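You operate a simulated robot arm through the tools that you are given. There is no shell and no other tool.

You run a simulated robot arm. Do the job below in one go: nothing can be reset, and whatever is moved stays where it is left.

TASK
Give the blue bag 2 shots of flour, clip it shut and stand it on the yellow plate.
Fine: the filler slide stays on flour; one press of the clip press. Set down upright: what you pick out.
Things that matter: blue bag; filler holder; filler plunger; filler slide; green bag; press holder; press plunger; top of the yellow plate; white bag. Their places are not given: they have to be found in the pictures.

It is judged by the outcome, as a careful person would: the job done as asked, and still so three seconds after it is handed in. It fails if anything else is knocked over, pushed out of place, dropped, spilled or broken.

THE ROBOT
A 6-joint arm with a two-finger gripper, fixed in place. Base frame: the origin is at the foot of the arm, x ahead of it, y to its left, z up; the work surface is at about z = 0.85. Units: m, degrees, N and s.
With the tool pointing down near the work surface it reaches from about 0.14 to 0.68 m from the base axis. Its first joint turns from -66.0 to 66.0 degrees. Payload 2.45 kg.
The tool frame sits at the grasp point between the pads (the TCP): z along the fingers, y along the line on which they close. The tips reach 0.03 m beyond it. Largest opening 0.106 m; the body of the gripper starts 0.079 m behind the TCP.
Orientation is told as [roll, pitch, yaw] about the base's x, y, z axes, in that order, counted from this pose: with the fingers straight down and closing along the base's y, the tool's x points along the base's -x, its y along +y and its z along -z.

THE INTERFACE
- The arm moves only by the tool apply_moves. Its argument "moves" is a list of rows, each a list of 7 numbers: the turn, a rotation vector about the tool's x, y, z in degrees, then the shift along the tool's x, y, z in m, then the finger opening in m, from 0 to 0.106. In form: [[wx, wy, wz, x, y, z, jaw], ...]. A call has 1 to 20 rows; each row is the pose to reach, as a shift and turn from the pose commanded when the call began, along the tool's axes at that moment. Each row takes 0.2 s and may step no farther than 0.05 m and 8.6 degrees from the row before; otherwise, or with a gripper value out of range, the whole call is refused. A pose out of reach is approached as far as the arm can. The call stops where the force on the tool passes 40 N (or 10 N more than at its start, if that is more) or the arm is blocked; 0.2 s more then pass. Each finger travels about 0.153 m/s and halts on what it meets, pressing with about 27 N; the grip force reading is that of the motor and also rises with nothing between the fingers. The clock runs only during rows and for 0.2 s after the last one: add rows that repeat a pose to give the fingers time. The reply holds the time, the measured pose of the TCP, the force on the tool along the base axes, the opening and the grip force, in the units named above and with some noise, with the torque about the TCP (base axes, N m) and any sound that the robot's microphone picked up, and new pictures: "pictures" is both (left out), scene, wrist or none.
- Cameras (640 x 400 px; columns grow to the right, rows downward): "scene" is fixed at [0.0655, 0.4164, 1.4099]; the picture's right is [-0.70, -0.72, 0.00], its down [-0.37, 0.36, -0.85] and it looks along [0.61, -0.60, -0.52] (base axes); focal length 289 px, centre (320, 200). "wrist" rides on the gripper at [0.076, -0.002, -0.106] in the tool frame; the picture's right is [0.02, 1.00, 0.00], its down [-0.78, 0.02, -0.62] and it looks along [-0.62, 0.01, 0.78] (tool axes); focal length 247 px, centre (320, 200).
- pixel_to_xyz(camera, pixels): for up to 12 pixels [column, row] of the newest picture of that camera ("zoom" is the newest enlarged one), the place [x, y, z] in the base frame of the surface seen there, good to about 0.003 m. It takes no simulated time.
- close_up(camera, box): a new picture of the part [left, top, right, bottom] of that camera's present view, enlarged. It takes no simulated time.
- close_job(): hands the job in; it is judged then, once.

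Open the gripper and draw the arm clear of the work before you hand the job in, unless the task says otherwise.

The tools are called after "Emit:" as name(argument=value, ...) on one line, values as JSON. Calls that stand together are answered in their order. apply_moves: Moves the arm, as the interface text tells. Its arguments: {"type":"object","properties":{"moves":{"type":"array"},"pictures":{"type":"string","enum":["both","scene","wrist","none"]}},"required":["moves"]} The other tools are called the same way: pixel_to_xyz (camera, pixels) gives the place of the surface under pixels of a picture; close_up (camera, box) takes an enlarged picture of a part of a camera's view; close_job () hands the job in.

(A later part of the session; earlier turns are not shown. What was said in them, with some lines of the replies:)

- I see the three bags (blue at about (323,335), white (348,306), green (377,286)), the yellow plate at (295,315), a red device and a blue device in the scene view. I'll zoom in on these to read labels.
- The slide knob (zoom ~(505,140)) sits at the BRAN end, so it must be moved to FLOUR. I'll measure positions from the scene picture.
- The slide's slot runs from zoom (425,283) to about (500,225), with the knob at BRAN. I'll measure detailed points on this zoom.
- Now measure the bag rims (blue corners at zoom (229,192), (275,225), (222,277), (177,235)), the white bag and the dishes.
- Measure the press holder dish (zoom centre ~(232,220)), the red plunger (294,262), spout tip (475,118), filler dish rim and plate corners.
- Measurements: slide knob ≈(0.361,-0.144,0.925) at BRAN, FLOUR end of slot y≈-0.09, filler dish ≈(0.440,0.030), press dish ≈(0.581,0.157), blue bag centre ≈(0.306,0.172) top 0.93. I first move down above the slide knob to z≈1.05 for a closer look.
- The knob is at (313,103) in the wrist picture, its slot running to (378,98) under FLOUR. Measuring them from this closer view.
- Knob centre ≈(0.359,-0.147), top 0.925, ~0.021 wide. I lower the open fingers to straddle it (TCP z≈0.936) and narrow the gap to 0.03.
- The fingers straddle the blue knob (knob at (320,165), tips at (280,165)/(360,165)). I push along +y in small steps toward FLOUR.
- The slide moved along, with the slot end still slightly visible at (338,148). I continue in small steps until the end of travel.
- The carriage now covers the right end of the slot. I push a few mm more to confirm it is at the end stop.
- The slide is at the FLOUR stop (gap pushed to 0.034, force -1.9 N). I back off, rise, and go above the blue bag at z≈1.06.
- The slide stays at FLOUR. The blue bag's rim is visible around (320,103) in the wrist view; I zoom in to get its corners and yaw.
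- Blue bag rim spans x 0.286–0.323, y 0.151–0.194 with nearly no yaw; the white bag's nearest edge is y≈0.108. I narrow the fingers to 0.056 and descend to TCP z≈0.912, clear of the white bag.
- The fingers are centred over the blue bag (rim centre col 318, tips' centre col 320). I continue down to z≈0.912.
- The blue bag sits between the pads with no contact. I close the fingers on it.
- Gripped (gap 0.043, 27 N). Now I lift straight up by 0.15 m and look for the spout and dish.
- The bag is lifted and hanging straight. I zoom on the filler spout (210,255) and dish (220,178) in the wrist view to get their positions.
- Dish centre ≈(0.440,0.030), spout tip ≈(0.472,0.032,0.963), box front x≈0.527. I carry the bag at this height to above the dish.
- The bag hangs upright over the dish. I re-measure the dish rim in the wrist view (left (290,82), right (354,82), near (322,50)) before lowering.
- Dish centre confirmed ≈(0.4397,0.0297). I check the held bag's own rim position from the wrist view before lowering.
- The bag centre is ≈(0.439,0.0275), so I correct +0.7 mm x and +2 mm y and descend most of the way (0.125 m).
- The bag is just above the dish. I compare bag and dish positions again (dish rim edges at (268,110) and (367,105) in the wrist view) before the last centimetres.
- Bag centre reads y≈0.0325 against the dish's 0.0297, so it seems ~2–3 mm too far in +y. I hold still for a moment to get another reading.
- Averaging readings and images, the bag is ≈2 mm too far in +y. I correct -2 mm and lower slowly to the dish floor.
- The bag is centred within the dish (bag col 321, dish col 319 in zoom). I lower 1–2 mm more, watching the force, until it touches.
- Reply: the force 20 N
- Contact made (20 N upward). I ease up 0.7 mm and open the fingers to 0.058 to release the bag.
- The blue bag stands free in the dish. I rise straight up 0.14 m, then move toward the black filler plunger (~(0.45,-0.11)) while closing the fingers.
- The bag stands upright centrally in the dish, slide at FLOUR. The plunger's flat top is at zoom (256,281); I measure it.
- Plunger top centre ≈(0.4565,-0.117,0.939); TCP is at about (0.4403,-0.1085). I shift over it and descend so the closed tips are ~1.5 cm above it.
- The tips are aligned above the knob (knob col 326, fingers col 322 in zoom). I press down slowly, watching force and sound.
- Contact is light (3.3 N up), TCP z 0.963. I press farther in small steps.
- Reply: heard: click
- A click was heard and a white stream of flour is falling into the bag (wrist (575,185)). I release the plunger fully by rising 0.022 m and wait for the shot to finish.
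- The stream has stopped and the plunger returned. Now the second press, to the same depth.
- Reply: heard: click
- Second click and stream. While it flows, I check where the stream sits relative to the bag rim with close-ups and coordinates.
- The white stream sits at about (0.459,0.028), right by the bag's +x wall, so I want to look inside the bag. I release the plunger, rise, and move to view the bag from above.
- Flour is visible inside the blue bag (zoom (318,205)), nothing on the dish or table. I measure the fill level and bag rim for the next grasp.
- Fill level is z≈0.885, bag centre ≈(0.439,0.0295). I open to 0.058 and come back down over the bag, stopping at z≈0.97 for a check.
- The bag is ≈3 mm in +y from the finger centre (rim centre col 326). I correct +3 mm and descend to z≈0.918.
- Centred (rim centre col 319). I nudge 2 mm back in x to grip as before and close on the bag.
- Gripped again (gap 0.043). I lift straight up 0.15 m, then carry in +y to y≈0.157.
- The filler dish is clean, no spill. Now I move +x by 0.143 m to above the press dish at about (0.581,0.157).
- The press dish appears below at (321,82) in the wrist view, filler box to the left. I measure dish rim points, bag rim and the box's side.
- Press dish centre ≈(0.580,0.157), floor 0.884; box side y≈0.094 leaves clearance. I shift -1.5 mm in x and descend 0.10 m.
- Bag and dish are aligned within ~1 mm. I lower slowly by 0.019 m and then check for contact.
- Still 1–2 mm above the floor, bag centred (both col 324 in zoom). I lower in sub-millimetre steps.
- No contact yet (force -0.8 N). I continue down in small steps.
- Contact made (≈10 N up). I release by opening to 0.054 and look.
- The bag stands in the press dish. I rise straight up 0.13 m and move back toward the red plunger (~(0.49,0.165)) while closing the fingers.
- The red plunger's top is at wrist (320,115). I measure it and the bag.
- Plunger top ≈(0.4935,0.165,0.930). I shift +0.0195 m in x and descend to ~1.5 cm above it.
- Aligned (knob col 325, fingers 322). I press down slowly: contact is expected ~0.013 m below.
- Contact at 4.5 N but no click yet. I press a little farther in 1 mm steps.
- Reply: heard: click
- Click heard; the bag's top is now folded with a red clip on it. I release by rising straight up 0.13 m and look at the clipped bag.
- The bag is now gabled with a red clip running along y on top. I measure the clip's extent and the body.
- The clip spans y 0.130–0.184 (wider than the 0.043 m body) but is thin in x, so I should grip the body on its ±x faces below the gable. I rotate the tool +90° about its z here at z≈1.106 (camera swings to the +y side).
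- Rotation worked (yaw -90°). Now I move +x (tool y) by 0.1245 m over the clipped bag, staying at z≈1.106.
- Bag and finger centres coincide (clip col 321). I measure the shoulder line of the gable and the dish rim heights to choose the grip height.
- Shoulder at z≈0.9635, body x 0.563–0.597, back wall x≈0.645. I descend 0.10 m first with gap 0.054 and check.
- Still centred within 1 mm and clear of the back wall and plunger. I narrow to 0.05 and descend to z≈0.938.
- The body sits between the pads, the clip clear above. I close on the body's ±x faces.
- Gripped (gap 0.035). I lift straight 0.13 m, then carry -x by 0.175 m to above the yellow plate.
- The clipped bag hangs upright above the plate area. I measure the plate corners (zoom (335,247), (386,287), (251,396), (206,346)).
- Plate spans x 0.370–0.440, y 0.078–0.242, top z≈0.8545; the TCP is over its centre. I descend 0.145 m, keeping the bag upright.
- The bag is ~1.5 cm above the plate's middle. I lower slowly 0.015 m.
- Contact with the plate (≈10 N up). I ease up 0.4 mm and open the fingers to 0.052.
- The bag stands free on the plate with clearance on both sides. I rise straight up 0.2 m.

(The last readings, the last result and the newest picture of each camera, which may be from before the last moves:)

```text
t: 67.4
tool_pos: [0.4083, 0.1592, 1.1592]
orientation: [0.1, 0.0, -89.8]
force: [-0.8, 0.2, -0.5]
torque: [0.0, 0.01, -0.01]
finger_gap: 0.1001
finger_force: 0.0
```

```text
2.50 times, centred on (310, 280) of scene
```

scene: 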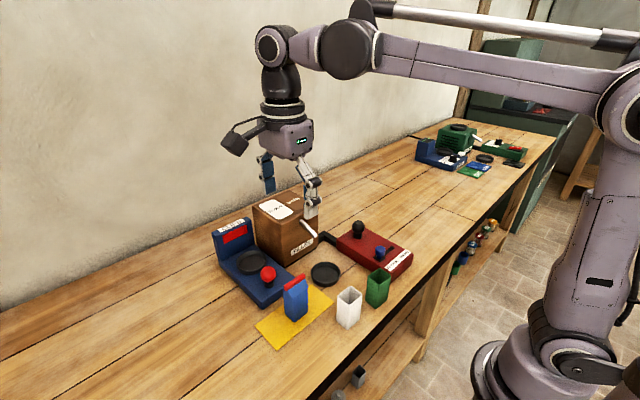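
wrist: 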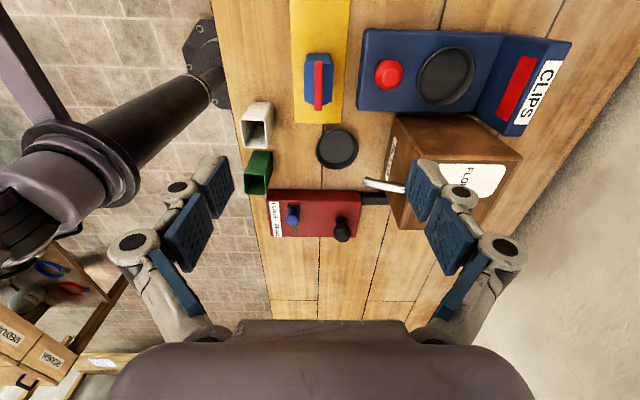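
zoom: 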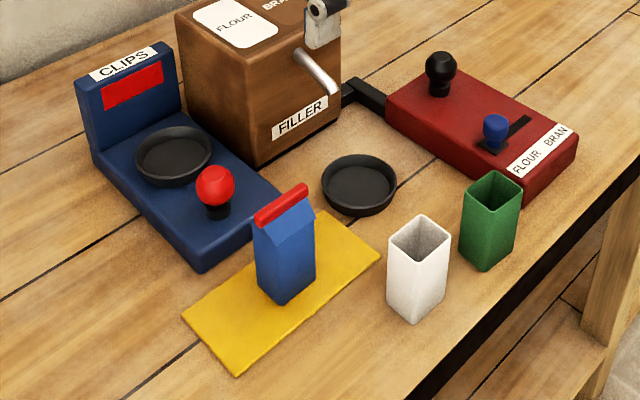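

The clipped blue bag stands upright on the yellow plate; the white and green bags and devices are undisturbed, slide on FLOUR. I draw the arm clear, up and to the side.

Emit:
apply_moves(moves=[[0, 0, 0, 0, 0, -0.04, 0.1], [0, 0, 0, 0, 0, -0.08, 0.1], [0, 0, 0, -0.04, 0, -0.1, 0.1], [0, 0, 0, -0.08, 0, -0.1, 0.1], [0, 0, 0, -0.12, 0, -0.1, 0.1], [0, 0, 0, -0.16, 0, -0.1, 0.1], [0, 0, 0, -0.2, 0, -0.1, 0.1], [0, 0, 0, -0.24, 0, -0.1, 0.1], [0, 0, 0, -0.26, 0, -0.1, 0.1], [0, 0, 0, -0.26, 0, -0.1, 0.1]], pictures="both")

Emit:
close_up(camera="scene", box=[200, 180, 420, 360])

```text
t: 69.6
tool_pos: [0.4052, -0.1009, 1.2587]
orientation: [0.2, 0.0, -89.8]
force: [0.2, -0.4, -0.6]
torque: [0.01, 0.02, -0.01]
finger_gap: 0.1
finger_force: 0.1
```

scene: 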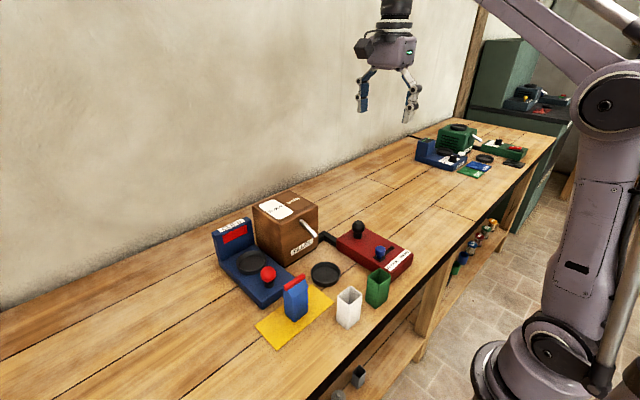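
wrist: 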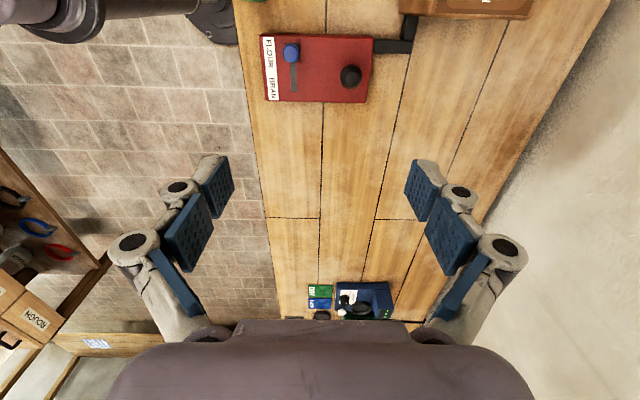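

```text
2.22 times, centred on (310, 270) of scene
```

zoom: 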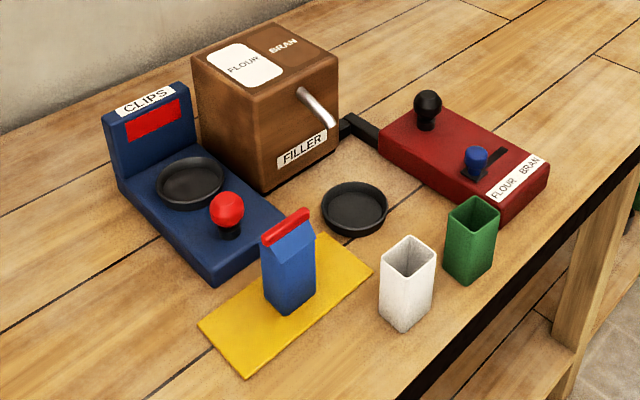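

The final picture shows the blue bag clipped and upright on the yellow plate (zoom (290,265)). Everything else is in its original place, the gripper is open and the arm is clear, so I hand the job in.

Emit:
close_job()

```text
The job is handed in.
```

The blue bag has two shots of flour, is clipped shut, and stands upright near the middle of the yellow plate. I've handed the job in, but no verdict came back.

- **Flour:** I moved the filler slide from bran to flour and left it there. Each of the two plunger presses gave one click and one white stream. Afterwards there was flour inside the bag and none on the dish or table.
- **Clip:** I pressed the clip press once. It clicked, and the bag's top is now folded under a red clip.
- **Everything else:** In the last picture the white bag, the green bag and both machines are where they started. The gripper is open and the arm is clear of the work.
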